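You operate a simulated robot arm through the tools that you are given. There is no shell and no other tool. Be economical: measure what you need, move in short steps, check, and stop when the job is done.

You run a simulated two-armed robot. Do the job below in one go: nothing can be reset, and whatever is moved stays where it is left.

Task
Set the feed to hot and fill the red steep bin to the litres on its card.
Fine: one push of the black button first, all pushes on hot; feed back to cold after.

The check looks at the end state, three seconds after you hand in, the way a careful person would. Anything else that was tipped, shoved, dropped, spilled or broken makes it a failure.

Robot
Two 7-joint arms with two-finger parallel grippers on one trunk, on a base that drives. Base frame: it is fixed to the floor where the robot stands at the start and does not move with it; the origin is under the middle of the robot, x ahead of it, y to its left, z up. Units: m, degrees, N and s.
The left shoulder is at the start at [0.06, 0.143, 0.884], the right one opposite. With the tool pointing down near the work surface each hand reaches from about 0.24 to 0.56 m from the robot's upright axis, wherever it stands, measured 20 degrees to its own side. Places, roughly: orange feed lever [1.7, 0, 1.1]; black push button [0.4, -1.3, 1]; red push button [0.5, -1.1, 1]; blue button on the tap rail [1.2, -0.4, 1]; green push button [1.1, -0.6, 1]; yellow push button [0.7, -0.9, 1]. Payload 1.57 kg a hand.
The tool frame of a hand sits at the grasp point between the pads (the TCP): z along the fingers, y along the line on which they close. The tips reach 0.03 m beyond it. The gripper opens to 0.11 m. The fingers are 0.024 m wide and 0.012 m thick; the gripper's body (0.048 by 0.112 m) begins 0.078 m behind the TCP.
Orientation is that of the tool frame in the base frame, as a unit quaternion [x, y, z, w]. With the fingers straight down and closing along the base's y, the tool's x points along the base's -x, its y along +y and its z along -z.

Tools
- The arms move only by the tool nudge_tool. It takes "left_increments", "right_increments" or both (then of equal length, played together; a hand with none holds still); each is a list of rows, each a list of 3 entries, a list of its own where there are three numbers: the shift along the base's x, y, z in units of 200 mm (1.0 is 200 mm), then the turn, a rotation vector about the base's x, y, z in units of 90 degrees (1.0 is 90 degrees), then the opening in per cent of the stroke, from 0 (shut) to 100 (fully open). In form: [[[tx, ty, tz], [wx, wy, wz], hand], ...]. A call has 1 to 8 rows; each row is the pose to reach, as a shift and turn from the pose commanded when the call began. A call with a number of a shift or a turn outside -1 to 1 is refused whole. Rows are played at 5 a second. More than 0.05 m and 8.6 degrees between two rows, or a gripper value outside its range, and nothing of the call is played. Where a pose cannot be reached the arm comes as near as it can. A force on the tool above 40 N (or 10 N above the force at the start of the call, whichever is more), or a blocked arm, ends the call early, and 0.2 s more pass. Each finger travels about 0.045 m/s and halts on what it meets, pressing with about 21 N; the grip force reading is that of the motor and also rises with nothing between the fingers. The clock runs only during rows and for 0.2 s after the last one: add rows that repeat a pose to give the fingers time. The reply holds the time, the measured pose of the TCP, the force on the tool along the base axes, the opening and the grip force, in the units named above and with some noise.
- Cameras (640 x 400 px; columns grow to the right, rows downward): "scene" is now at [0.0571, -0.0121, 1.5122]; the picture's right is [-0.16, -0.99, 0.00], its down [-0.57, 0.09, -0.82] and it looks along [0.81, -0.13, -0.58] (base axes); focal length 253 px, centre (320, 200). "left" rides on the left gripper at [0.07, -0.016, -0.141] in its tool frame; the picture's right is [0.23, 0.97, 0.00], its down [-0.85, 0.20, -0.48] and it looks along [-0.47, 0.11, 0.88] (tool axes); focal length 222 px, centre (320, 200). "right" rides on the right gripper at [0.07, 0.016, -0.141] in its tool frame; the picture's right is [-0.23, 0.97, 0.00], its down [-0.86, -0.20, -0.48] and it looks along [-0.47, -0.11, 0.88] (tool axes); focal length 222 px, centre (320, 200). There is no depth. A picture from a camera that has moved, and an enlarged one, comes with that camera's place and axes in the base frame and with its lens.
- capture(camera): a new picture of that camera. The clock stands still meanwhile.
- slide_trunk(by): slides the trunk up (or, below 0, down) by that many m; the arms and the scene camera ride with it, the base frame stays. It gives what a move gives, with no picture.
- drive_base(legs): drives the robot by 1 to 6 legs, each [ahead, left, turn to the left] in m, m and degrees, along the robot's own axes; the way and the turn of a leg run together, so that a leg with both is an arc; at most 1.5 m and 180 degrees a leg. The arms and the cameras ride along, it lands a little off, and it stops where it bumps. It gives what a move gives.
- aim_head(pan, tilt): turns the head with the scene camera to pan (to the left, within 86 degrees either way) and tilt (down, from -29 to 69), counted from straight ahead of the robot. It gives what a move gives.
- zoom(camera, box): a new picture of the part [left, top, right, bottom] of that camera's present view, enlarged. The clock stands still meanwhile.
- sign_off(): hands the job in; it is judged then, once.

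Go step by step. Nothing tells you exact positions but the pictures and the camera data: compare them with the known pose of the tool, close in by small moves and look again before you grip or let go. The budget is 120 turns and 108 pictures, counting those below and the enlarged ones. Unless the task says otherwise, let go and move clear before handing in, and close with one line.

The tools are called after "Request:" by a JSON object that holds its "method" and its "body". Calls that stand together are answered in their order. nudge_tool: Moves the arms, as the interface text tells. Its arguments: {"type":"object","properties":{"left_increments":{"type":"array"},"right_increments":{"type":"array"}},"required":[]} The other tools are called the same way: slide_trunk (by) slides the trunk up or down; drive_base (legs) drives the base; aim_head (pan, tilt) turns the head that bears the scene camera; capture (camera) takes a picture; zoom (camera, box) takes an enlarged picture of a part of a camera's view; sign_off () hands the job in.

At the start:

```text
time_s: 0.0
left_ee_pos: [0.5975, 0.2257, 1.0]
left_tcp_rot: [0.0, 1.0, -0.001, 0.0]
left_ft_force: [-0.6, 0.3, -0.1]
left_opening: 0.1101
left_gripper_force: 0.1
right_ee_pos: [0.4736, -0.2269, 1.0001]
right_tcp_rot: [0.0, 1.0, 0.0, 0.0]
right_ft_force: [0.1, 0.2, 0.6]
right_opening: 0.11
right_gripper_force: 0.1
trunk travel left (down, up): [-0.483, 0.107]
robot x, y, heading: [-0.0023, 0.0011, -0.1]
head pan, tilt: [-9.2, 35.2]
```

scene: 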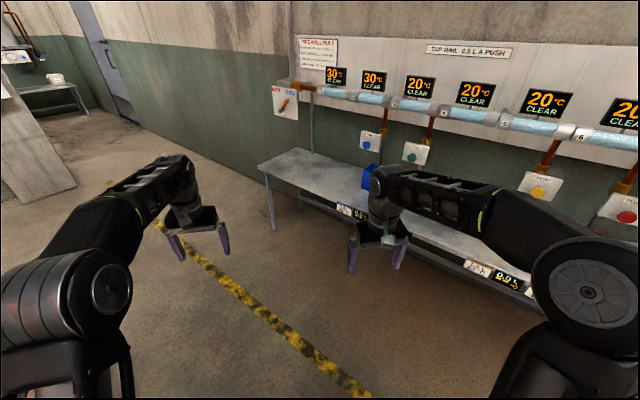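
right: 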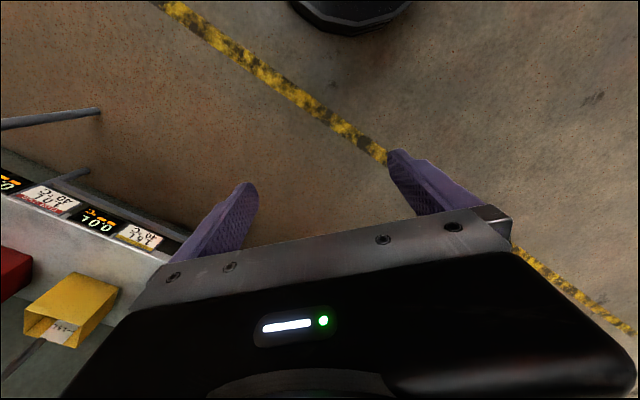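
left: 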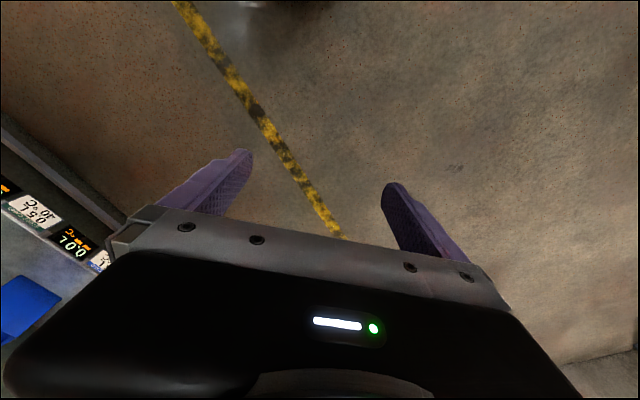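

I see a tap rail with a posted notice, a feed lever at the far left, and bins on a bench. I'll read the notice and look along the rail first.

Request:
{"method": "zoom", "body": {"camera": "scene", "box": [260, 30, 360, 130]}}

Request:
{"method": "aim_head", "body": {"pan": -50, "tilt": 25}}

Request:
{"method": "capture", "body": {"camera": "scene"}}

```text
4.00 times, centred on (310, 80) of scene
camera zoom: at [0.0571, -0.0121, 1.5122], right [-0.16, -0.99, 0.0], down [-0.57, 0.09, -0.82], along [0.81, -0.13, -0.58], focal length 1012 px, centre (360, 680)
```

zoom: 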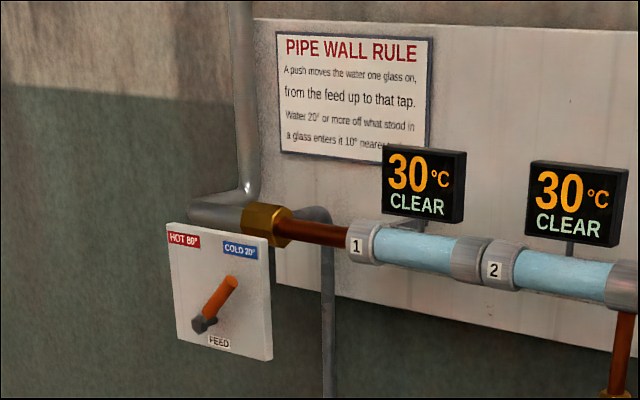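

```text
time_s: 1.1
left_ee_pos: [0.5974, 0.226, 0.9992]
left_tcp_rot: [0.0, 1.0, 0.0, 0.0]
left_ft_force: [-0.7, -0.2, -0.6]
left_opening: 0.11
left_gripper_force: 0.1
right_ee_pos: [0.4738, -0.2266, 0.9993]
right_tcp_rot: [0.0, 1.0, 0.0, 0.0]
right_ft_force: [0.1, 1.0, -0.4]
right_opening: 0.1101
right_gripper_force: 0.1
trunk travel left (down, up): [-0.483, 0.107]
robot x, y, heading: [-0.0005, -0.0002, 0.1]
head pan, tilt: [-50.0, 25.0]
```

```text
103 pictures are left
camera scene: at [0.0296, -0.0685, 1.5283], right [-0.77, -0.64, 0.0], down [-0.27, 0.32, -0.91], along [0.58, -0.69, -0.42], focal length 253 px, centre (320, 200)
```

scene: 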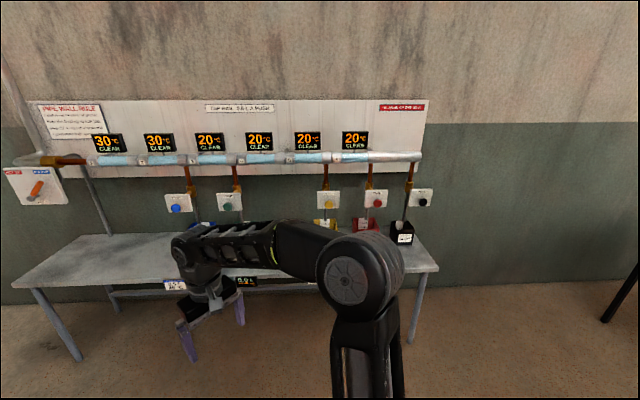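

The whole rail is in view: six glasses, buttons at some positions, black at the far end. I'll zoom on the texts.

Request:
{"method": "zoom", "body": {"camera": "scene", "box": [0, 95, 130, 176]}}

Request:
{"method": "zoom", "body": {"camera": "scene", "box": [130, 90, 290, 190]}}

Request:
{"method": "zoom", "body": {"camera": "scene", "box": [290, 90, 450, 190]}}

Request:
{"method": "zoom", "body": {"camera": "scene", "box": [300, 170, 450, 264]}}

```text
4.92 times, centred on (65, 136) of scene
camera zoom: at [0.0296, -0.0685, 1.5283], right [-0.77, -0.64, 0.0], down [-0.27, 0.32, -0.91], along [0.58, -0.69, -0.42], focal length 1246 px, centre (1575, 518)
```

zoom: 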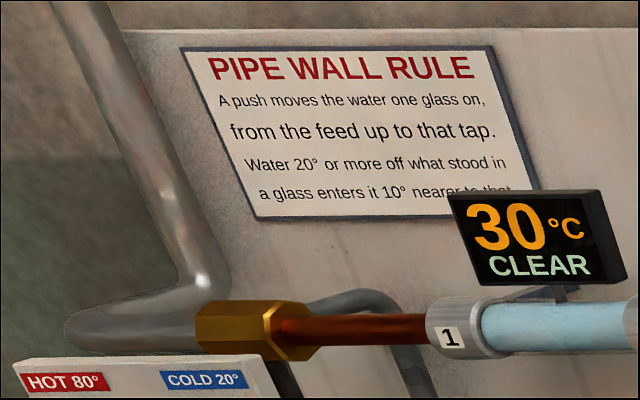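

```text
4.00 times, centred on (210, 140) of scene
camera zoom: at [0.0296, -0.0685, 1.5283], right [-0.77, -0.64, 0.0], down [-0.27, 0.32, -0.91], along [0.58, -0.69, -0.42], focal length 1012 px, centre (760, 440)
```

zoom: 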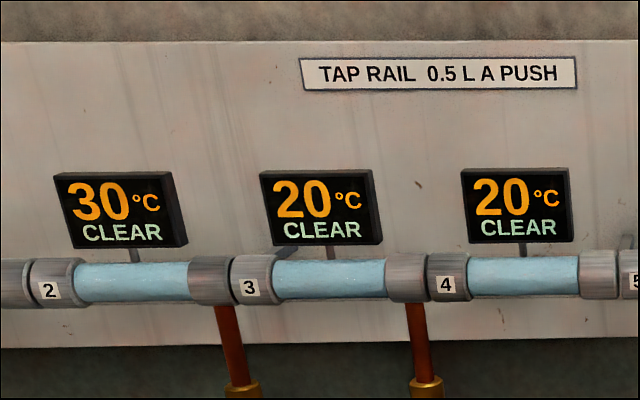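

```text
4.00 times, centred on (370, 140) of scene
camera zoom: at [0.0296, -0.0685, 1.5283], right [-0.77, -0.64, 0.0], down [-0.27, 0.32, -0.91], along [0.58, -0.69, -0.42], focal length 1012 px, centre (120, 440)
```

zoom: 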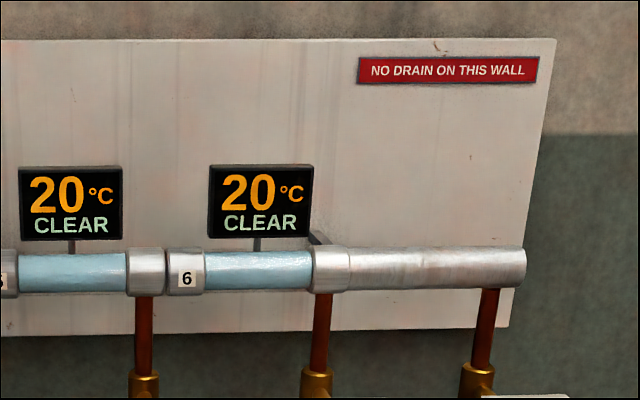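

```text
4.26 times, centred on (375, 217) of scene
camera zoom: at [0.0296, -0.0685, 1.5283], right [-0.77, -0.64, 0.0], down [-0.27, 0.32, -0.91], along [0.58, -0.69, -0.42], focal length 1077 px, centre (86, 128)
```

zoom: 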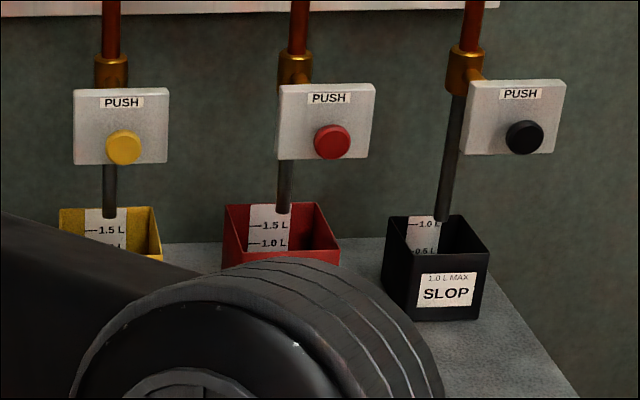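

Rail gives 0.5 L a push; the cards and bin readouts are on the bench front edge. I'll turn to face the wall and read them.

Request:
{"method": "drive_base", "body": {"legs": [[0, 0, -45]]}}

Request:
{"method": "aim_head", "body": {"pan": -15, "tilt": 30}}

Request:
{"method": "capture", "body": {"camera": "scene"}}

```text
time_s: 3.5
left_ee_pos: [0.5808, -0.2663, 0.9998]
left_tcp_rot: [0.385, 0.923, 0.0, 0.0]
left_ft_force: [0.8, 0.4, -0.7]
left_opening: 0.1099
left_gripper_force: 0.0
right_ee_pos: [0.1725, -0.4961, 0.9979]
right_tcp_rot: [0.386, 0.923, -0.001, 0.0]
right_ft_force: [-0.6, 0.1, 0.1]
right_opening: 0.1101
right_gripper_force: 0.1
trunk travel left (down, up): [-0.483, 0.107]
robot x, y, heading: [0.0019, 0.0009, -45.5]
head pan, tilt: [-50.0, 25.0]
```

```text
time_s: 4.5
left_ee_pos: [0.5802, -0.2646, 1.0004]
left_tcp_rot: [0.385, 0.923, 0.0, 0.0]
left_ft_force: [0.6, -0.2, -0.8]
left_opening: 0.1098
left_gripper_force: 0.1
right_ee_pos: [0.173, -0.4966, 0.9998]
right_tcp_rot: [0.385, 0.923, 0.0, -0.001]
right_ft_force: [-0.3, 0.0, 0.4]
right_opening: 0.1101
right_gripper_force: 0.1
trunk travel left (down, up): [-0.483, 0.107]
robot x, y, heading: [0.0008, -0.0013, -45.4]
head pan, tilt: [-15.0, 30.0]
```

```text
98 pictures are left
camera scene: at [0.0239, -0.0554, 1.5203], right [-0.87, -0.5, 0.0], down [-0.25, 0.43, -0.87], along [0.43, -0.75, -0.5], focal length 253 px, centre (320, 200)
```

scene: 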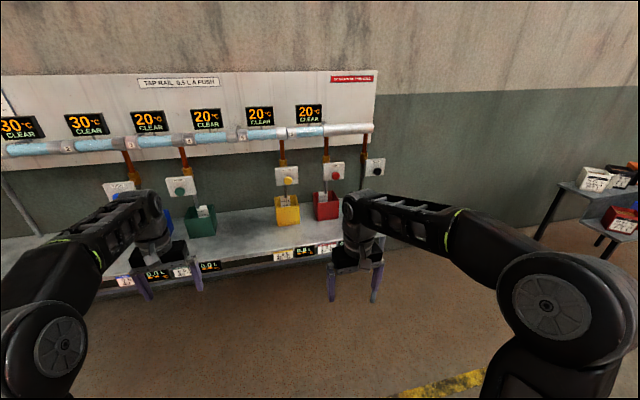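

Request:
{"method": "zoom", "body": {"camera": "scene", "box": [260, 230, 350, 286]}}

Request:
{"method": "zoom", "body": {"camera": "scene", "box": [260, 130, 400, 218]}}

Request:
{"method": "zoom", "body": {"camera": "scene", "box": [110, 250, 230, 300]}}

Request:
{"method": "zoom", "body": {"camera": "right", "box": [0, 0, 640, 400]}}

```text
7.11 times, centred on (305, 258) of scene
camera zoom: at [0.0239, -0.0554, 1.5203], right [-0.87, -0.5, 0.0], down [-0.25, 0.43, -0.87], along [0.43, -0.75, -0.5], focal length 1800 px, centre (427, -212)
```

zoom: 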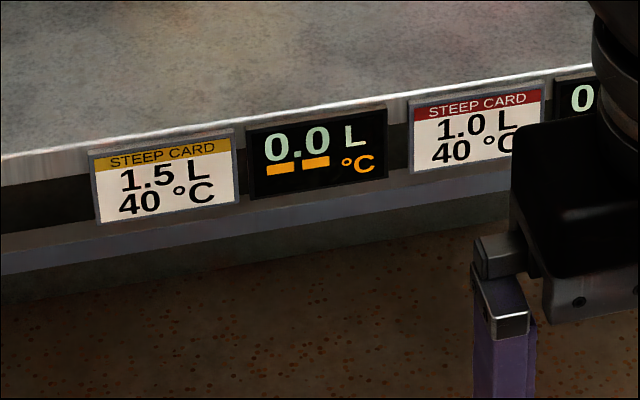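

```text
4.55 times, centred on (330, 174) of scene
camera zoom: at [0.0239, -0.0554, 1.5203], right [-0.87, -0.5, 0.0], down [-0.25, 0.43, -0.87], along [0.43, -0.75, -0.5], focal length 1150 px, centre (274, 318)
```

zoom: 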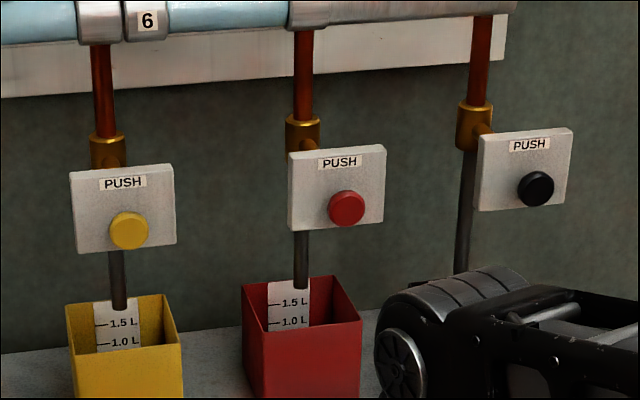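

```text
5.33 times, centred on (170, 275) of scene
camera zoom: at [0.0239, -0.0554, 1.5203], right [-0.87, -0.5, 0.0], down [-0.25, 0.43, -0.87], along [0.43, -0.75, -0.5], focal length 1350 px, centre (1120, -200)
```

zoom: 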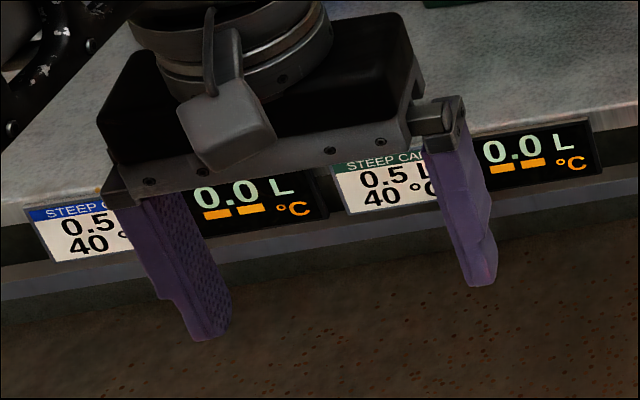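

```text
1.00 times, centred on (320, 200) of right
camera zoom: at [0.1355, -0.4348, 1.1402], right [0.85, 0.52, 0.0], down [0.46, -0.75, 0.48], along [0.25, -0.41, -0.88], focal length 222 px, centre (320, 200)
```

zoom: 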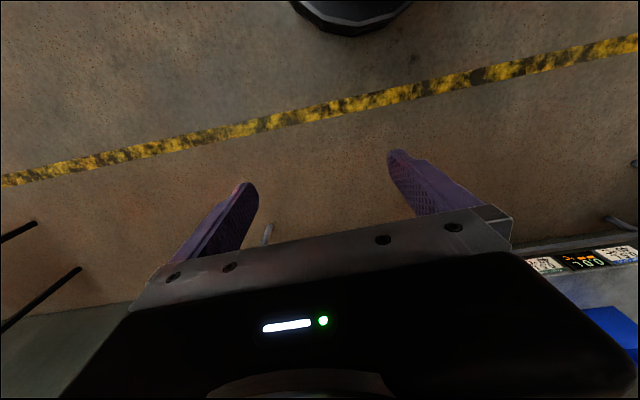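

The red card asks for 1.0 L, so two pushes of red after one of black. First the lever: I'll drive left along the wall toward it.

Request:
{"method": "drive_base", "body": {"legs": [[0, 1.0, 0], [0.2, 0, 0.4]]}}

Request:
{"method": "aim_head", "body": {"pan": 10, "tilt": 25}}

Request:
{"method": "capture", "body": {"camera": "scene"}}

```text
time_s: 10.9
left_ee_pos: [1.4379, 0.312, 0.9991]
left_tcp_rot: [0.379, 0.925, 0.0, 0.0]
left_ft_force: [0.2, 0.3, -0.6]
left_opening: 0.11
left_gripper_force: 0.1
right_ee_pos: [1.034, 0.0764, 0.9994]
right_tcp_rot: [0.379, 0.926, 0.0, -0.001]
right_ft_force: [0.2, 0.1, -0.5]
right_opening: 0.11
right_gripper_force: 0.0
trunk travel left (down, up): [-0.483, 0.107]
robot x, y, heading: [0.8546, 0.5717, -44.5]
head pan, tilt: [-15.0, 30.0]
```

```text
time_s: 11.8
left_ee_pos: [1.4384, 0.3138, 0.9987]
left_tcp_rot: [0.379, 0.926, 0.0, 0.0]
left_ft_force: [0.8, 0.4, 0.7]
left_opening: 0.1099
left_gripper_force: 0.2
right_ee_pos: [1.0332, 0.0765, 0.9999]
right_tcp_rot: [0.379, 0.925, 0.0, 0.0]
right_ft_force: [0.0, -0.4, -0.2]
right_opening: 0.1098
right_gripper_force: 0.1
trunk travel left (down, up): [-0.483, 0.107]
robot x, y, heading: [0.8536, 0.5674, -44.8]
head pan, tilt: [10.0, 25.0]
```

```text
93 pictures are left
camera scene: at [0.9083, 0.5407, 1.5283], right [-0.57, -0.82, 0.0], down [-0.35, 0.24, -0.91], along [0.75, -0.51, -0.42], focal length 253 px, centre (320, 200)
```

scene: 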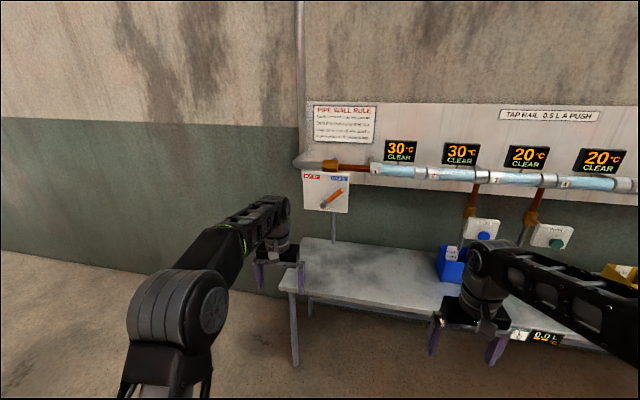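

Request:
{"method": "zoom", "body": {"camera": "scene", "box": [280, 150, 376, 210]}}

```text
6.67 times, centred on (328, 180) of scene
camera zoom: at [0.9083, 0.5407, 1.5283], right [-0.57, -0.82, 0.0], down [-0.35, 0.24, -0.91], along [0.75, -0.51, -0.42], focal length 1687 px, centre (267, 333)
```

zoom: 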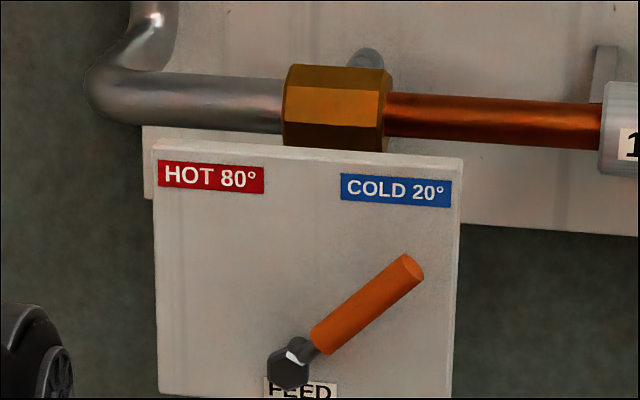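

Triangulation puts the lever pivot near [1.7175, -0.0255, 1.047] and its tip near [1.649, -0.070, 1.126], leaning 45° to COLD. I'll shut both grippers and turn the tools to point horizontally at the wall, still well away from it.

Request:
{"method": "nudge_tool", "body": {"left_increments": [[[0, 0, 0.05], [-0.0632, -0.0642, 0], 80], [[0, 0, 0.1], [-0.1264, -0.1283, 0], 60], [[0, 0, 0.15], [-0.1895, -0.1925, 0], 40], [[0, 0, 0.2], [-0.2527, -0.2567, 0], 20], [[0, 0, 0.25], [-0.3159, -0.3209, 0], 0], [[0, 0, 0.3], [-0.3791, -0.385, 0], 0], [[0, 0, 0.35], [-0.4423, -0.4492, 0], 0], [[0, 0, 0.4], [-0.5054, -0.5134, 0], 0]], "right_increments": [[[0, 0, 0], [-0.0632, -0.0642, 0], 80], [[0, 0, 0], [-0.1264, -0.1283, 0], 60], [[0, 0, 0], [-0.1895, -0.1925, 0], 40], [[0, 0, 0], [-0.2527, -0.2567, 0], 20], [[0, 0, 0], [-0.3159, -0.3209, 0], 0], [[0, 0, 0], [-0.3791, -0.385, 0], 0], [[0, 0, 0], [-0.4423, -0.4492, 0], 0], [[0, 0, 0], [-0.5054, -0.5134, 0], 0]]}}

Request:
{"method": "nudge_tool", "body": {"left_increments": [[[0, 0, 0.03], [-0.0632, -0.0642, 0], 0], [[0, 0, 0.06], [-0.1264, -0.1283, 0], 0], [[0, 0, 0.09], [-0.1966, -0.1996, 0], 0], [[0, 0, 0.09], [-0.1966, -0.1996, 0], 0]], "right_increments": [[[0, 0, 0], [-0.0632, -0.0642, 0], 0], [[0, 0, 0], [-0.1264, -0.1283, 0], 0], [[0, 0, 0], [-0.1966, -0.1996, 0], 0], [[0, 0, 0], [-0.1966, -0.1996, 0], 0]]}}

Request:
{"method": "capture", "body": {"camera": "scene"}}

```text
time_s: 13.6
left_ee_pos: [1.4396, 0.3132, 1.0781]
left_tcp_rot: [0.319, 0.782, -0.205, 0.495]
left_ft_force: [0.5, 0.4, -0.9]
left_opening: 0.0
left_gripper_force: 21.1
right_ee_pos: [1.0568, 0.0417, 1.0147]
right_tcp_rot: [0.326, 0.784, -0.2, 0.489]
right_ft_force: [-0.5, 0.9, 1.1]
right_opening: 0.0
right_gripper_force: 20.3
right hand out of reach, approached as far as the arm can: row 7, 8
trunk travel left (down, up): [-0.483, 0.107]
robot x, y, heading: [0.8514, 0.5674, -44.5]
head pan, tilt: [10.0, 25.0]
```

```text
refused: row 3 steps farther than a row can; nothing moved
```

```text
91 pictures are left
camera scene: at [0.9092, 0.54, 1.5283], right [-0.57, -0.82, 0.0], down [-0.35, 0.24, -0.91], along [0.75, -0.51, -0.42], focal length 253 px, centre (320, 200)
```

scene: 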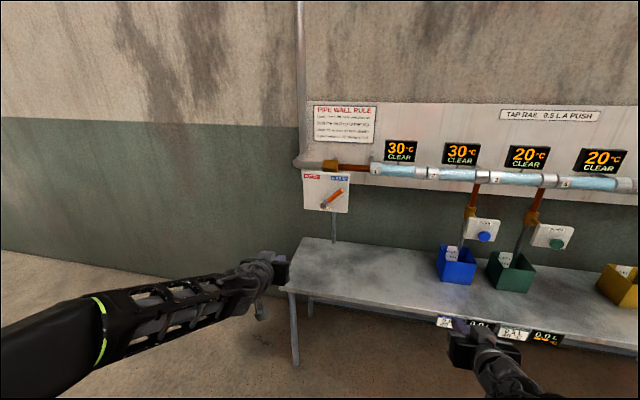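

The right hand is too close in to rotate fully, so I'll extend it a bit while finishing the turn.

Request:
{"method": "nudge_tool", "body": {"left_increments": [[[0, 0, 0.03], [-0.0491, -0.0499, 0], 0], [[0, 0, 0.06], [-0.0983, -0.0998, 0], 0], [[0, 0, 0.1], [-0.1474, -0.1497, 0], 0], [[0, 0, 0.1], [-0.1966, -0.1996, 0], 0], [[0, 0, 0.1], [-0.1966, -0.1996, 0], 0]], "right_increments": [[[0.1, -0.1, 0], [-0.0491, -0.0499, 0], 0], [[0.2, -0.2, 0], [-0.0983, -0.0998, 0], 0], [[0.3, -0.3, 0], [-0.1474, -0.1497, 0], 0], [[0.4, -0.4, 0], [-0.1966, -0.1996, 0], 0], [[0.4, -0.4, 0], [-0.1966, -0.1996, 0], 0]]}}

Request:
{"method": "capture", "body": {"camera": "left"}}

```text
time_s: 14.8
left_ee_pos: [1.4316, 0.3128, 1.1323]
left_tcp_rot: [0.318, 0.614, -0.203, 0.694]
left_ft_force: [0.7, 0.5, 0.5]
left_opening: 0.0001
left_gripper_force: 20.6
left hand out of reach, approached as far as the arm can: row 3, 4
right_ee_pos: [1.1182, -0.0496, 1.072]
right_tcp_rot: [0.265, 0.669, -0.257, 0.645]
right_ft_force: [0.3, 0.7, 0.0]
right_opening: 0.0002
right_gripper_force: 21.4
right hand out of reach, approached as far as the arm can: row 1, 3, 4, 5
trunk travel left (down, up): [-0.483, 0.107]
robot x, y, heading: [0.8503, 0.5694, -44.5]
head pan, tilt: [10.0, 25.0]
```

```text
90 pictures are left
camera left: at [1.3302, 0.4071, 1.0541], right [0.69, 0.72, -0.04], down [-0.35, 0.38, 0.86], along [0.63, -0.58, 0.52], focal length 222 px, centre (320, 200)
```

left: 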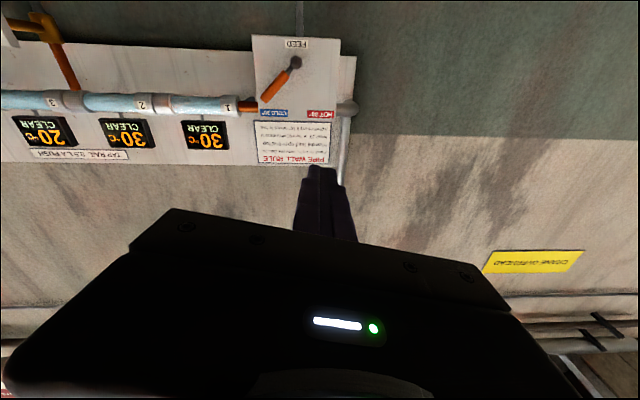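

The left hand points at the wall with a small roll still settling. I'll extend both hands a little further forward and see if the arm gets comfortable.

Request:
{"method": "nudge_tool", "body": {"left_increments": [[[0.1, -0.1, 0], [0, 0, 0], 0], [[0.2, -0.2, 0], [0, 0, 0], 0], [[0.2, -0.2, 0], [0, 0, 0], 0]], "right_increments": [[[0.1, -0.1, 0], [0, 0, 0], 0], [[0.2, -0.2, 0], [0, 0, 0], 0], [[0.2, -0.2, 0], [0, 0, 0], 0]]}}

```text
time_s: 15.6
left_ee_pos: [1.4793, 0.2776, 1.1096]
left_tcp_rot: [0.269, 0.656, -0.269, 0.651]
left_ft_force: [0.4, -0.7, -0.3]
left_opening: 0.0
left_gripper_force: 20.9
left hand out of reach, approached as far as the arm can: row 1, 2, 3
right_ee_pos: [1.1495, -0.0967, 1.0876]
right_tcp_rot: [0.267, 0.66, -0.264, 0.651]
right_ft_force: [-0.8, 0.1, -0.2]
right_opening: 0.0002
right_gripper_force: 21.2
right hand out of reach, approached as far as the arm can: row 1, 2, 3
trunk travel left (down, up): [-0.483, 0.107]
robot x, y, heading: [0.8513, 0.5642, -44.7]
head pan, tilt: [10.0, 25.0]
```

Orientation is now right, but the reach is limited because the hands are low relative to the shoulders. I'll lower the trunk 0.12 m and raise the left hand back up.

Request:
{"method": "slide_trunk", "body": {"by": -0.12}}

Request:
{"method": "nudge_tool", "body": {"left_increments": [[[0, 0, 0.2], [0, 0, 0], 0], [[0, 0, 0.4], [0, 0, 0], 0], [[0, 0, 0.57], [0, 0, 0], 0], [[0, 0, 0.57], [0, 0, 0], 0]]}}

```text
time_s: 17.1
left_ee_pos: [1.4806, 0.277, 0.9891]
left_tcp_rot: [0.27, 0.656, -0.269, 0.651]
left_ft_force: [0.8, -1.0, 0.1]
left_opening: 0.0002
left_gripper_force: 21.3
right_ee_pos: [1.1499, -0.0966, 0.9687]
right_tcp_rot: [0.267, 0.66, -0.264, 0.651]
right_ft_force: [0.7, -0.3, 0.3]
right_opening: 0.0001
right_gripper_force: 20.8
trunk travel left (down, up): [-0.363, 0.227]
robot x, y, heading: [0.854, 0.5713, -44.4]
head pan, tilt: [10.0, 25.0]
```

```text
time_s: 18.1
left_ee_pos: [1.4793, 0.2753, 1.1036]
left_tcp_rot: [0.269, 0.656, -0.269, 0.652]
left_ft_force: [-0.1, 0.6, 0.0]
left_opening: 0.0
left_gripper_force: 21.1
right_ee_pos: [1.1502, -0.0967, 0.9679]
right_tcp_rot: [0.267, 0.661, -0.264, 0.65]
right_ft_force: [-0.1, 0.2, -0.3]
right_opening: 0.0001
right_gripper_force: 21.4
trunk travel left (down, up): [-0.363, 0.227]
robot x, y, heading: [0.8552, 0.5702, -44.3]
head pan, tilt: [10.0, 25.0]
```

The arm is happy now. I'll bring the left hand to the right side of the lever's lateral position, tuck the right hand away from the blue tap, then drive forward.

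Request:
{"method": "nudge_tool", "body": {"left_increments": [[[-0.13, -0.13, 0], [0, 0, 0], 0], [[-0.26, -0.26, 0], [0, 0, 0], 0], [[-0.389, -0.389, 0], [0, 0, 0], 0], [[-0.389, -0.389, 0], [0, 0, 0], 0]], "right_increments": [[[0.06, 0.18, 0], [0, 0, 0], 0], [[0.12, 0.36, 0], [0, 0, 0], 0], [[0.177, 0.53, 0], [0, 0, 0], 0], [[0.177, 0.53, 0], [0, 0, 0], 0]]}}

Request:
{"method": "drive_base", "body": {"legs": [[0, -0.05, 0], [0.22, 0, -0.5]]}}

Request:
{"method": "capture", "body": {"camera": "scene"}}

Request:
{"method": "capture", "body": {"camera": "left"}}

```text
time_s: 19.1
left_ee_pos: [1.4109, 0.2073, 1.1024]
left_tcp_rot: [0.27, 0.656, -0.269, 0.652]
left_ft_force: [0.9, -0.8, 0.4]
left_opening: 0.0
left_gripper_force: 21.0
left hand out of reach, approached as far as the arm can: row 3, 4
right_ee_pos: [1.1733, 0.0033, 0.9897]
right_tcp_rot: [0.266, 0.667, -0.258, 0.646]
right_ft_force: [0.3, 0.1, 0.4]
right_opening: 0.0
right_gripper_force: 20.6
right hand out of reach, approached as far as the arm can: row 1, 2, 3, 4
trunk travel left (down, up): [-0.363, 0.227]
robot x, y, heading: [0.8493, 0.5738, -44.7]
head pan, tilt: [10.0, 25.0]
```

```text
time_s: 21.4
left_ee_pos: [1.5284, 0.0121, 1.1029]
left_tcp_rot: [0.273, 0.655, -0.272, 0.65]
left_ft_force: [0.0, 0.2, 0.8]
left_opening: 0.0002
left_gripper_force: 21.1
right_ee_pos: [1.2893, -0.1889, 0.9903]
right_tcp_rot: [0.269, 0.666, -0.261, 0.644]
right_ft_force: [0.4, -0.1, 0.7]
right_opening: 0.0
right_gripper_force: 21.3
trunk travel left (down, up): [-0.363, 0.227]
robot x, y, heading: [0.9719, 0.3773, -45.0]
head pan, tilt: [10.0, 25.0]
```

```text
89 pictures are left
camera scene: at [1.0285, 0.3505, 1.4082], right [-0.57, -0.82, 0.0], down [-0.35, 0.24, -0.91], along [0.74, -0.52, -0.42], focal length 253 px, centre (320, 200)
```

scene: 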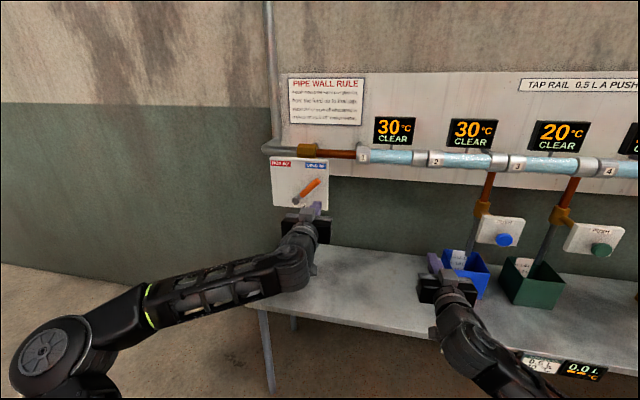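

```text
88 pictures are left
camera left: at [1.4176, 0.1024, 1.034], right [0.69, 0.69, -0.23], down [-0.19, 0.48, 0.86], along [0.7, -0.55, 0.46], focal length 222 px, centre (320, 200)
```

left: 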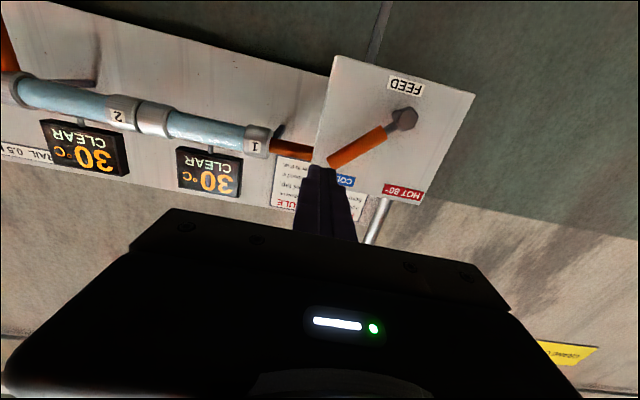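

The left fingertips are just right of the lever, still about 0.13 m short. I'll shift slightly right and advance most of the way, then look.

Request:
{"method": "nudge_tool", "body": {"left_increments": [[[-0.07, -0.07, 0], [0, 0, 0], 0], [[0.05, -0.19, 0], [0, 0, 0], 0], [[0.16, -0.3, 0], [0, 0, 0], 0], [[0.276, -0.417, 0], [0, 0, 0], 0], [[0.276, -0.417, 0], [0, 0, 0], 0]]}}

Request:
{"method": "capture", "body": {"camera": "left"}}

Request:
{"method": "zoom", "body": {"camera": "scene", "box": [240, 130, 368, 210]}}

```text
time_s: 22.6
left_ee_pos: [1.5263, 0.011, 1.1031]
left_tcp_rot: [0.273, 0.655, -0.273, 0.65]
left_ft_force: [0.3, 0.9, 0.0]
left_opening: 0.0
left_gripper_force: 20.8
left hand out of reach, approached as far as the arm can: row 1, 2, 3, 4, 5
right_ee_pos: [1.288, -0.1894, 0.9899]
right_tcp_rot: [0.27, 0.666, -0.262, 0.644]
right_ft_force: [1.4, 0.0, 0.3]
right_opening: 0.0002
right_gripper_force: 21.0
trunk travel left (down, up): [-0.363, 0.227]
robot x, y, heading: [0.9737, 0.3824, -44.8]
head pan, tilt: [10.0, 25.0]
```

```text
87 pictures are left
camera left: at [1.4145, 0.1, 1.0337], right [0.69, 0.69, -0.23], down [-0.19, 0.48, 0.86], along [0.7, -0.55, 0.46], focal length 222 px, centre (320, 200)
```

left: 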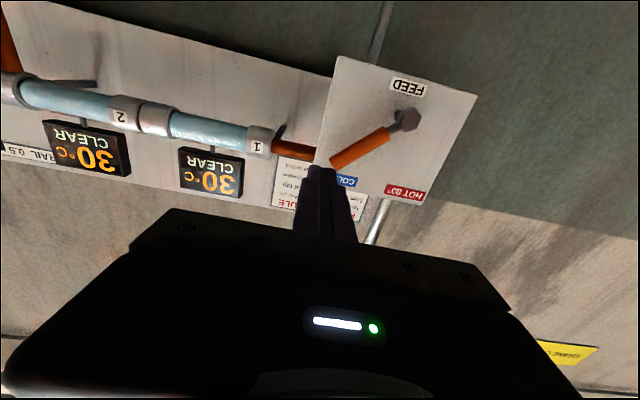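

```text
5.00 times, centred on (304, 170) of scene
camera zoom: at [1.0282, 0.3508, 1.4083], right [-0.57, -0.82, 0.0], down [-0.35, 0.24, -0.91], along [0.74, -0.52, -0.42], focal length 1265 px, centre (400, 350)
```

zoom: 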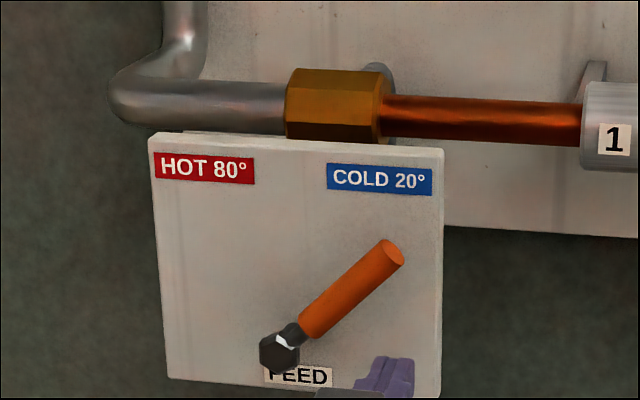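

The arm refused the sideways move, likely a joint limit on moving inward. I'll test pure forward motion instead.

Request:
{"method": "nudge_tool", "body": {"left_increments": [[[0.09, -0.09, 0], [0, 0, 0], 0], [[0.18, -0.18, 0], [0, 0, 0], 0], [[0.18, -0.18, 0], [0, 0, 0], 0]]}}

```text
time_s: 23.4
left_ee_pos: [1.5528, 0.0045, 1.0969]
left_tcp_rot: [0.272, 0.655, -0.272, 0.65]
left_ft_force: [0.5, 1.5, 0.7]
left_opening: 0.0
left_gripper_force: 21.2
left hand out of reach, approached as far as the arm can: row 1, 2, 3
right_ee_pos: [1.2892, -0.1897, 0.9898]
right_tcp_rot: [0.269, 0.666, -0.261, 0.645]
right_ft_force: [0.5, -0.7, 0.2]
right_opening: 0.0001
right_gripper_force: 20.5
trunk travel left (down, up): [-0.363, 0.227]
robot x, y, heading: [0.9771, 0.3798, -44.7]
head pan, tilt: [10.0, 25.0]
```

Forward reach tops out near 0.67 m from the axis, so I'll bring the base closer instead. First pull the left hand back to a comfortable place.

Request:
{"method": "nudge_tool", "body": {"left_increments": [[[-0.025, 0.15, 0], [0, 0, 0], 0], [[-0.053, 0.3, 0], [0, 0, 0], 0], [[-0.053, 0.3, 0], [0, 0, 0], 0]]}}

```text
time_s: 24.1
left_ee_pos: [1.5414, 0.0651, 1.0956]
left_tcp_rot: [0.272, 0.655, -0.272, 0.65]
left_ft_force: [-0.1, 0.1, 0.8]
left_opening: 0.0001
left_gripper_force: 21.7
right_ee_pos: [1.2882, -0.1893, 0.9902]
right_tcp_rot: [0.268, 0.666, -0.261, 0.645]
right_ft_force: [0.0, -0.1, -0.4]
right_opening: 0.0
right_gripper_force: 21.0
trunk travel left (down, up): [-0.363, 0.227]
robot x, y, heading: [0.974, 0.3795, -44.9]
head pan, tilt: [10.0, 25.0]
```

Left hand is comfortable. I'll raise the right hand for clearance over the blue bin, then drive right 0.066 and ahead.

Request:
{"method": "nudge_tool", "body": {"right_increments": [[[0, 0, 0.15], [0, 0, 0], 0], [[0, 0, 0.3], [0, 0, 0], 0], [[0, 0, 0.4], [0, 0, 0], 0], [[0, 0, 0.4], [0, 0, 0], 0]]}}

Request:
{"method": "drive_base", "body": {"legs": [[0, -0.068, 0]]}}

Request:
{"method": "capture", "body": {"camera": "scene"}}

Request:
{"method": "capture", "body": {"camera": "right"}}

```text
time_s: 25.1
left_ee_pos: [1.5403, 0.0657, 1.0959]
left_tcp_rot: [0.272, 0.655, -0.271, 0.65]
left_ft_force: [0.4, -1.1, 0.1]
left_opening: 0.0001
left_gripper_force: 21.1
right_ee_pos: [1.2884, -0.1892, 1.0711]
right_tcp_rot: [0.27, 0.667, -0.261, 0.644]
right_ft_force: [0.0, 0.5, -0.3]
right_opening: 0.0
right_gripper_force: 20.5
trunk travel left (down, up): [-0.363, 0.227]
robot x, y, heading: [0.9734, 0.3814, -45.1]
head pan, tilt: [10.0, 25.0]
```

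```text
time_s: 26.1
left_ee_pos: [1.4923, 0.0163, 1.0967]
left_tcp_rot: [0.272, 0.655, -0.271, 0.65]
left_ft_force: [0.2, -0.6, 0.1]
left_opening: 0.0001
left_gripper_force: 21.0
right_ee_pos: [1.2395, -0.2381, 1.0707]
right_tcp_rot: [0.269, 0.667, -0.261, 0.644]
right_ft_force: [-0.4, -0.1, 0.5]
right_opening: 0.0
right_gripper_force: 21.2
trunk travel left (down, up): [-0.363, 0.227]
robot x, y, heading: [0.9256, 0.3352, -45.0]
head pan, tilt: [10.0, 25.0]
```

```text
85 pictures are left
camera scene: at [0.9798, 0.3024, 1.4083], right [-0.57, -0.82, 0.0], down [-0.35, 0.24, -0.91], along [0.74, -0.52, -0.42], focal length 253 px, centre (320, 200)
```

scene: 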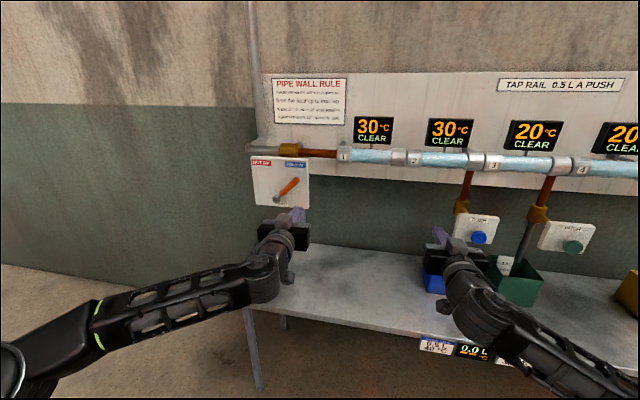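

```text
84 pictures are left
camera right: at [1.148, -0.1265, 1.0039], right [0.68, 0.69, 0.23], down [-0.46, 0.17, 0.87], along [0.57, -0.7, 0.44], focal length 222 px, centre (320, 200)
```

right: 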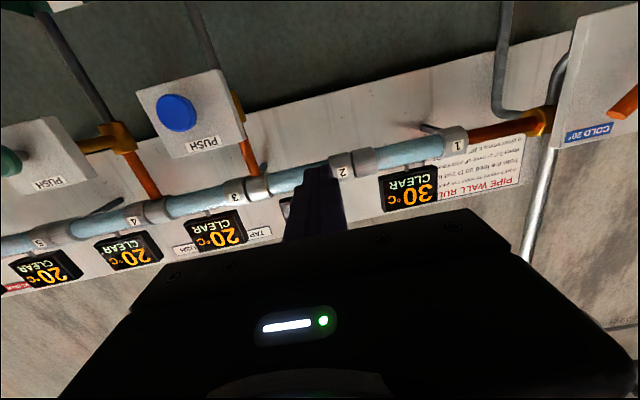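

Clearances look fine. Drive ahead 0.12 so the left tips come beside the lever.

Request:
{"method": "drive_base", "body": {"legs": [[0.12, 0, 0]]}}

Request:
{"method": "capture", "body": {"camera": "left"}}

Request:
{"method": "capture", "body": {"camera": "scene"}}

```text
time_s: 27.4
left_ee_pos: [1.5783, -0.0687, 1.0958]
left_tcp_rot: [0.273, 0.656, -0.272, 0.649]
left_ft_force: [0.5, -0.5, -0.9]
left_opening: 0.0
left_gripper_force: 21.0
right_ee_pos: [1.3243, -0.3222, 1.0696]
right_tcp_rot: [0.27, 0.667, -0.261, 0.644]
right_ft_force: [-0.1, -0.8, 0.0]
right_opening: 0.0
right_gripper_force: 21.1
trunk travel left (down, up): [-0.363, 0.227]
robot x, y, heading: [1.0118, 0.2459, -45.1]
head pan, tilt: [10.0, 25.0]
```

```text
83 pictures are left
camera left: at [1.4683, 0.0214, 1.0272], right [0.69, 0.69, -0.23], down [-0.19, 0.48, 0.86], along [0.7, -0.55, 0.46], focal length 222 px, centre (320, 200)
```

left: 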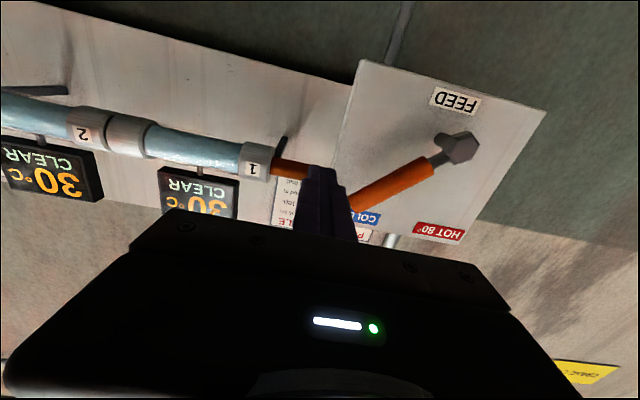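

```text
82 pictures are left
camera scene: at [1.0659, 0.2177, 1.4082], right [-0.57, -0.82, 0.0], down [-0.35, 0.24, -0.91], along [0.74, -0.52, -0.42], focal length 253 px, centre (320, 200)
```

scene: 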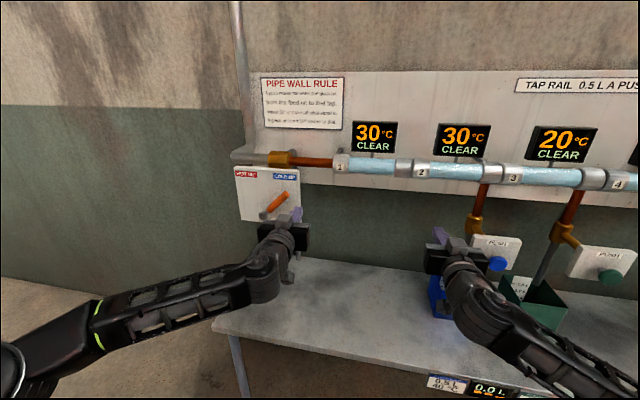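

Tips are right of the lever and ~3 cm short of its depth. Advance the arm 3 cm.

Request:
{"method": "nudge_tool", "body": {"left_increments": [[[0.055, -0.055, 0], [0, 0, 0], 0], [[0.11, -0.11, 0], [0, 0, 0], 0], [[0.11, -0.11, 0], [0, 0, 0], 0]]}}

Request:
{"method": "zoom", "body": {"camera": "scene", "box": [220, 150, 348, 230]}}

Request:
{"method": "capture", "body": {"camera": "left"}}

```text
time_s: 28.2
left_ee_pos: [1.6009, -0.09, 1.0978]
left_tcp_rot: [0.273, 0.655, -0.273, 0.65]
left_ft_force: [0.1, -0.4, 0.8]
left_opening: 0.0001
left_gripper_force: 21.0
right_ee_pos: [1.3254, -0.3221, 1.0695]
right_tcp_rot: [0.27, 0.666, -0.262, 0.644]
right_ft_force: [0.0, 0.0, 0.9]
right_opening: 0.0001
right_gripper_force: 21.1
trunk travel left (down, up): [-0.363, 0.227]
robot x, y, heading: [1.0102, 0.2461, -44.9]
head pan, tilt: [10.0, 25.0]
```

```text
5.00 times, centred on (284, 190) of scene
camera zoom: at [1.0654, 0.2182, 1.4083], right [-0.57, -0.82, 0.0], down [-0.35, 0.24, -0.91], along [0.74, -0.52, -0.42], focal length 1265 px, centre (500, 250)
```

zoom: 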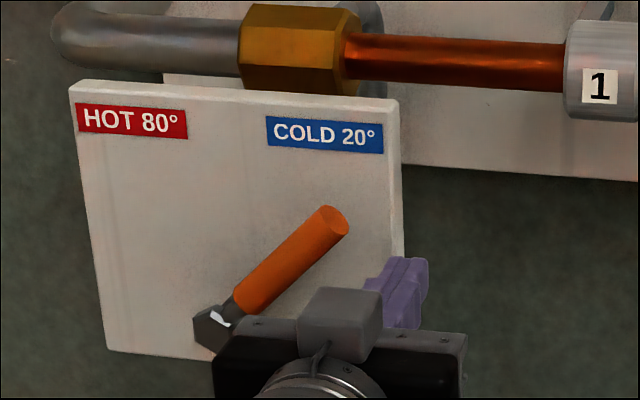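

```text
80 pictures are left
camera left: at [1.4901, -0.0005, 1.0276], right [0.69, 0.69, -0.23], down [-0.19, 0.48, 0.86], along [0.7, -0.55, 0.46], focal length 222 px, centre (320, 200)
```

left: 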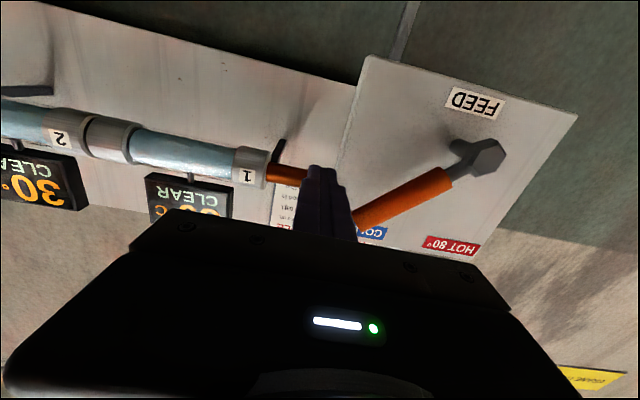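

The fingers stand beside the lever at the right depth. Now sweep left to carry the lever over to HOT.

Request:
{"method": "nudge_tool", "body": {"left_increments": [[[0.07, 0.07, 0], [0, 0, 0], 0], [[0.14, 0.14, 0], [0, 0, 0], 0], [[0.21, 0.21, 0], [0, 0, 0], 0], [[0.28, 0.28, 0], [0, 0, 0], 0], [[0.35, 0.35, 0], [0, 0, 0], 0], [[0.42, 0.42, 0], [0, 0, 0], 0], [[0.47, 0.47, 0], [0, 0, 0], 0], [[0.47, 0.47, 0], [0, 0, 0], 0]]}}

Request:
{"method": "zoom", "body": {"camera": "scene", "box": [200, 150, 328, 230]}}

Request:
{"method": "capture", "body": {"camera": "left"}}

```text
time_s: 30.0
left_ee_pos: [1.6915, 0.0027, 1.0959]
left_tcp_rot: [0.276, 0.654, -0.274, 0.649]
left_ft_force: [-11.8, -16.0, 1.7]
left_opening: 0.0001
left_gripper_force: 21.1
right_ee_pos: [1.3239, -0.3241, 1.0698]
right_tcp_rot: [0.271, 0.666, -0.261, 0.644]
right_ft_force: [-1.0, 0.3, -0.5]
right_opening: 0.0
right_gripper_force: 21.0
trunk travel left (down, up): [-0.363, 0.227]
robot x, y, heading: [1.0134, 0.2466, -45.2]
head pan, tilt: [10.0, 25.0]
```

```text
5.00 times, centred on (264, 190) of scene
camera zoom: at [1.0634, 0.2158, 1.4082], right [-0.57, -0.82, 0.0], down [-0.34, 0.24, -0.91], along [0.74, -0.52, -0.42], focal length 1265 px, centre (600, 250)
```

zoom: 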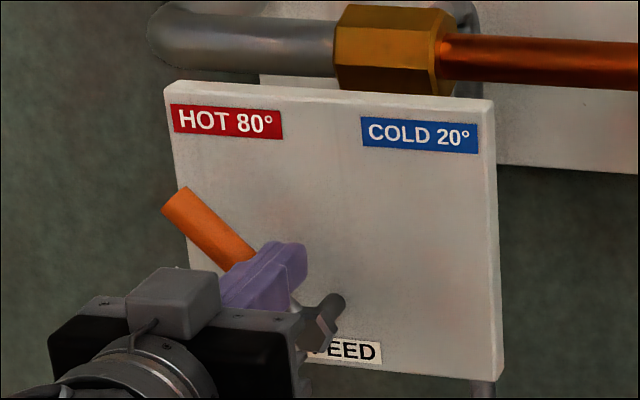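

```text
78 pictures are left
camera left: at [1.5811, 0.0917, 1.0275], right [0.69, 0.68, -0.23], down [-0.19, 0.48, 0.86], along [0.69, -0.55, 0.46], focal length 222 px, centre (320, 200)
```

left: 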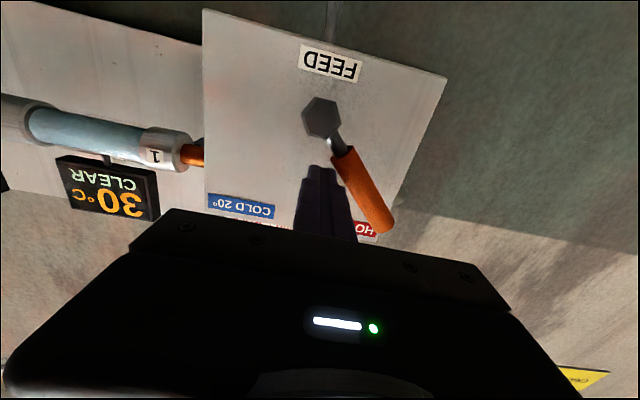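

The lever sits at HOT against its stop. I'll back the fingers off it and retreat the base.

Request:
{"method": "nudge_tool", "body": {"left_increments": [[[-0.05, -0.05, 0], [0, 0, 0], 0], [[-0.1, -0.1, 0], [0, 0, 0], 0], [[-0.2, 0, 0], [0, 0, 0], 0], [[-0.3, 0.1, 0], [0, 0, 0], 0], [[-0.3, 0.1, 0], [0, 0, 0], 0]]}}

Request:
{"method": "drive_base", "body": {"legs": [[-0.3, 0, 0]]}}

Request:
{"method": "capture", "body": {"camera": "scene"}}

```text
time_s: 31.2
left_ee_pos: [1.6353, 0.0242, 1.0948]
left_tcp_rot: [0.273, 0.655, -0.272, 0.65]
left_ft_force: [-0.4, -0.1, 0.0]
left_opening: 0.0
left_gripper_force: 21.6
right_ee_pos: [1.3244, -0.3232, 1.0705]
right_tcp_rot: [0.27, 0.666, -0.262, 0.644]
right_ft_force: [0.1, 0.3, 0.2]
right_opening: 0.0
right_gripper_force: 21.4
trunk travel left (down, up): [-0.363, 0.227]
robot x, y, heading: [1.01, 0.2478, -44.9]
head pan, tilt: [10.0, 25.0]
```

```text
time_s: 33.2
left_ee_pos: [1.4238, 0.2382, 1.0952]
left_tcp_rot: [0.272, 0.655, -0.271, 0.65]
left_ft_force: [0.6, -0.2, -0.2]
left_opening: 0.0
left_gripper_force: 20.8
right_ee_pos: [1.1145, -0.1099, 1.07]
right_tcp_rot: [0.269, 0.667, -0.261, 0.644]
right_ft_force: [-0.9, 0.5, -0.4]
right_opening: 0.0
right_gripper_force: 20.4
trunk travel left (down, up): [-0.363, 0.227]
robot x, y, heading: [0.8001, 0.4602, -44.8]
head pan, tilt: [10.0, 25.0]
```

```text
77 pictures are left
camera scene: at [0.8527, 0.4305, 1.4083], right [-0.57, -0.82, 0.0], down [-0.35, 0.24, -0.91], along [0.74, -0.52, -0.42], focal length 253 px, centre (320, 200)
```

scene: 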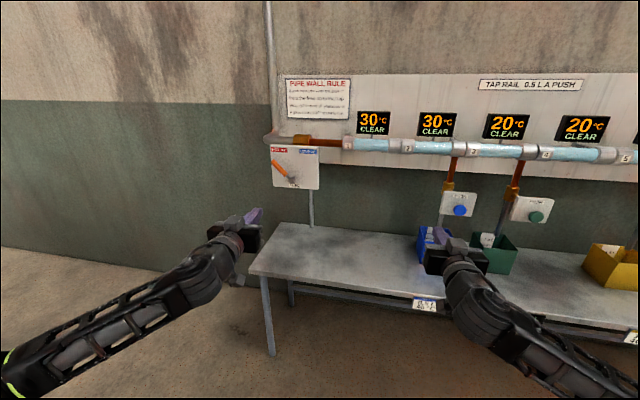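

Lever is on HOT and free. Now drive right along the wall toward the black and red buttons.

Request:
{"method": "drive_base", "body": {"legs": [[0, -1.3, 0]]}}

Request:
{"method": "aim_head", "body": {"pan": 0, "tilt": 25}}

Request:
{"method": "capture", "body": {"camera": "scene"}}

Request:
{"method": "capture", "body": {"camera": "right"}}

```text
time_s: 39.8
left_ee_pos: [0.5057, -0.6887, 1.0954]
left_tcp_rot: [0.27, 0.656, -0.269, 0.652]
left_ft_force: [-0.3, -0.2, -0.1]
left_opening: 0.0
left_gripper_force: 20.7
right_ee_pos: [0.1985, -1.0384, 1.07]
right_tcp_rot: [0.267, 0.668, -0.258, 0.645]
right_ft_force: [0.6, 0.6, 0.1]
right_opening: 0.0
right_gripper_force: 21.3
trunk travel left (down, up): [-0.363, 0.227]
robot x, y, heading: [-0.1242, -0.4717, -44.5]
head pan, tilt: [10.0, 25.0]
```

```text
time_s: 40.5
left_ee_pos: [0.5046, -0.69, 1.096]
left_tcp_rot: [0.27, 0.656, -0.269, 0.651]
left_ft_force: [0.3, -0.3, 0.2]
left_opening: 0.0
left_gripper_force: 20.6
right_ee_pos: [0.1976, -1.0377, 1.0699]
right_tcp_rot: [0.267, 0.667, -0.259, 0.645]
right_ft_force: [1.0, -0.5, 0.2]
right_opening: 0.0001
right_gripper_force: 20.9
trunk travel left (down, up): [-0.363, 0.227]
robot x, y, heading: [-0.1248, -0.4712, -44.4]
head pan, tilt: [0.0, 25.0]
```

```text
76 pictures are left
camera scene: at [-0.0766, -0.5127, 1.4083], right [-0.7, -0.71, 0.0], down [-0.3, 0.3, -0.91], along [0.65, -0.63, -0.42], focal length 253 px, centre (320, 200)
```

scene: 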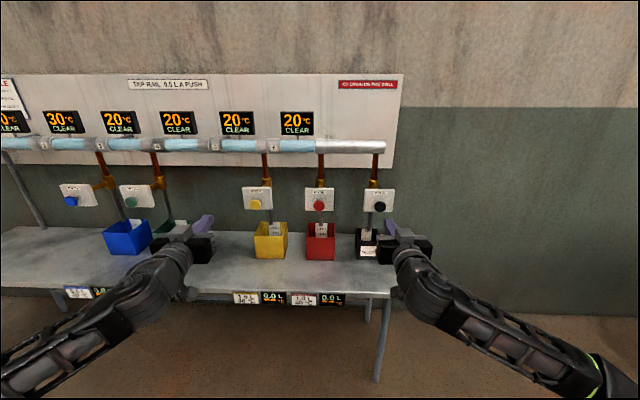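

```text
75 pictures are left
camera right: at [0.1057, -0.9278, 1.004], right [0.68, 0.7, 0.23], down [-0.46, 0.17, 0.87], along [0.57, -0.69, 0.44], focal length 222 px, centre (320, 200)
```

right: 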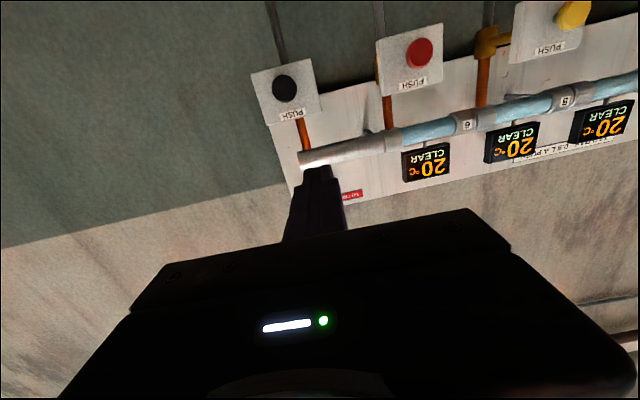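

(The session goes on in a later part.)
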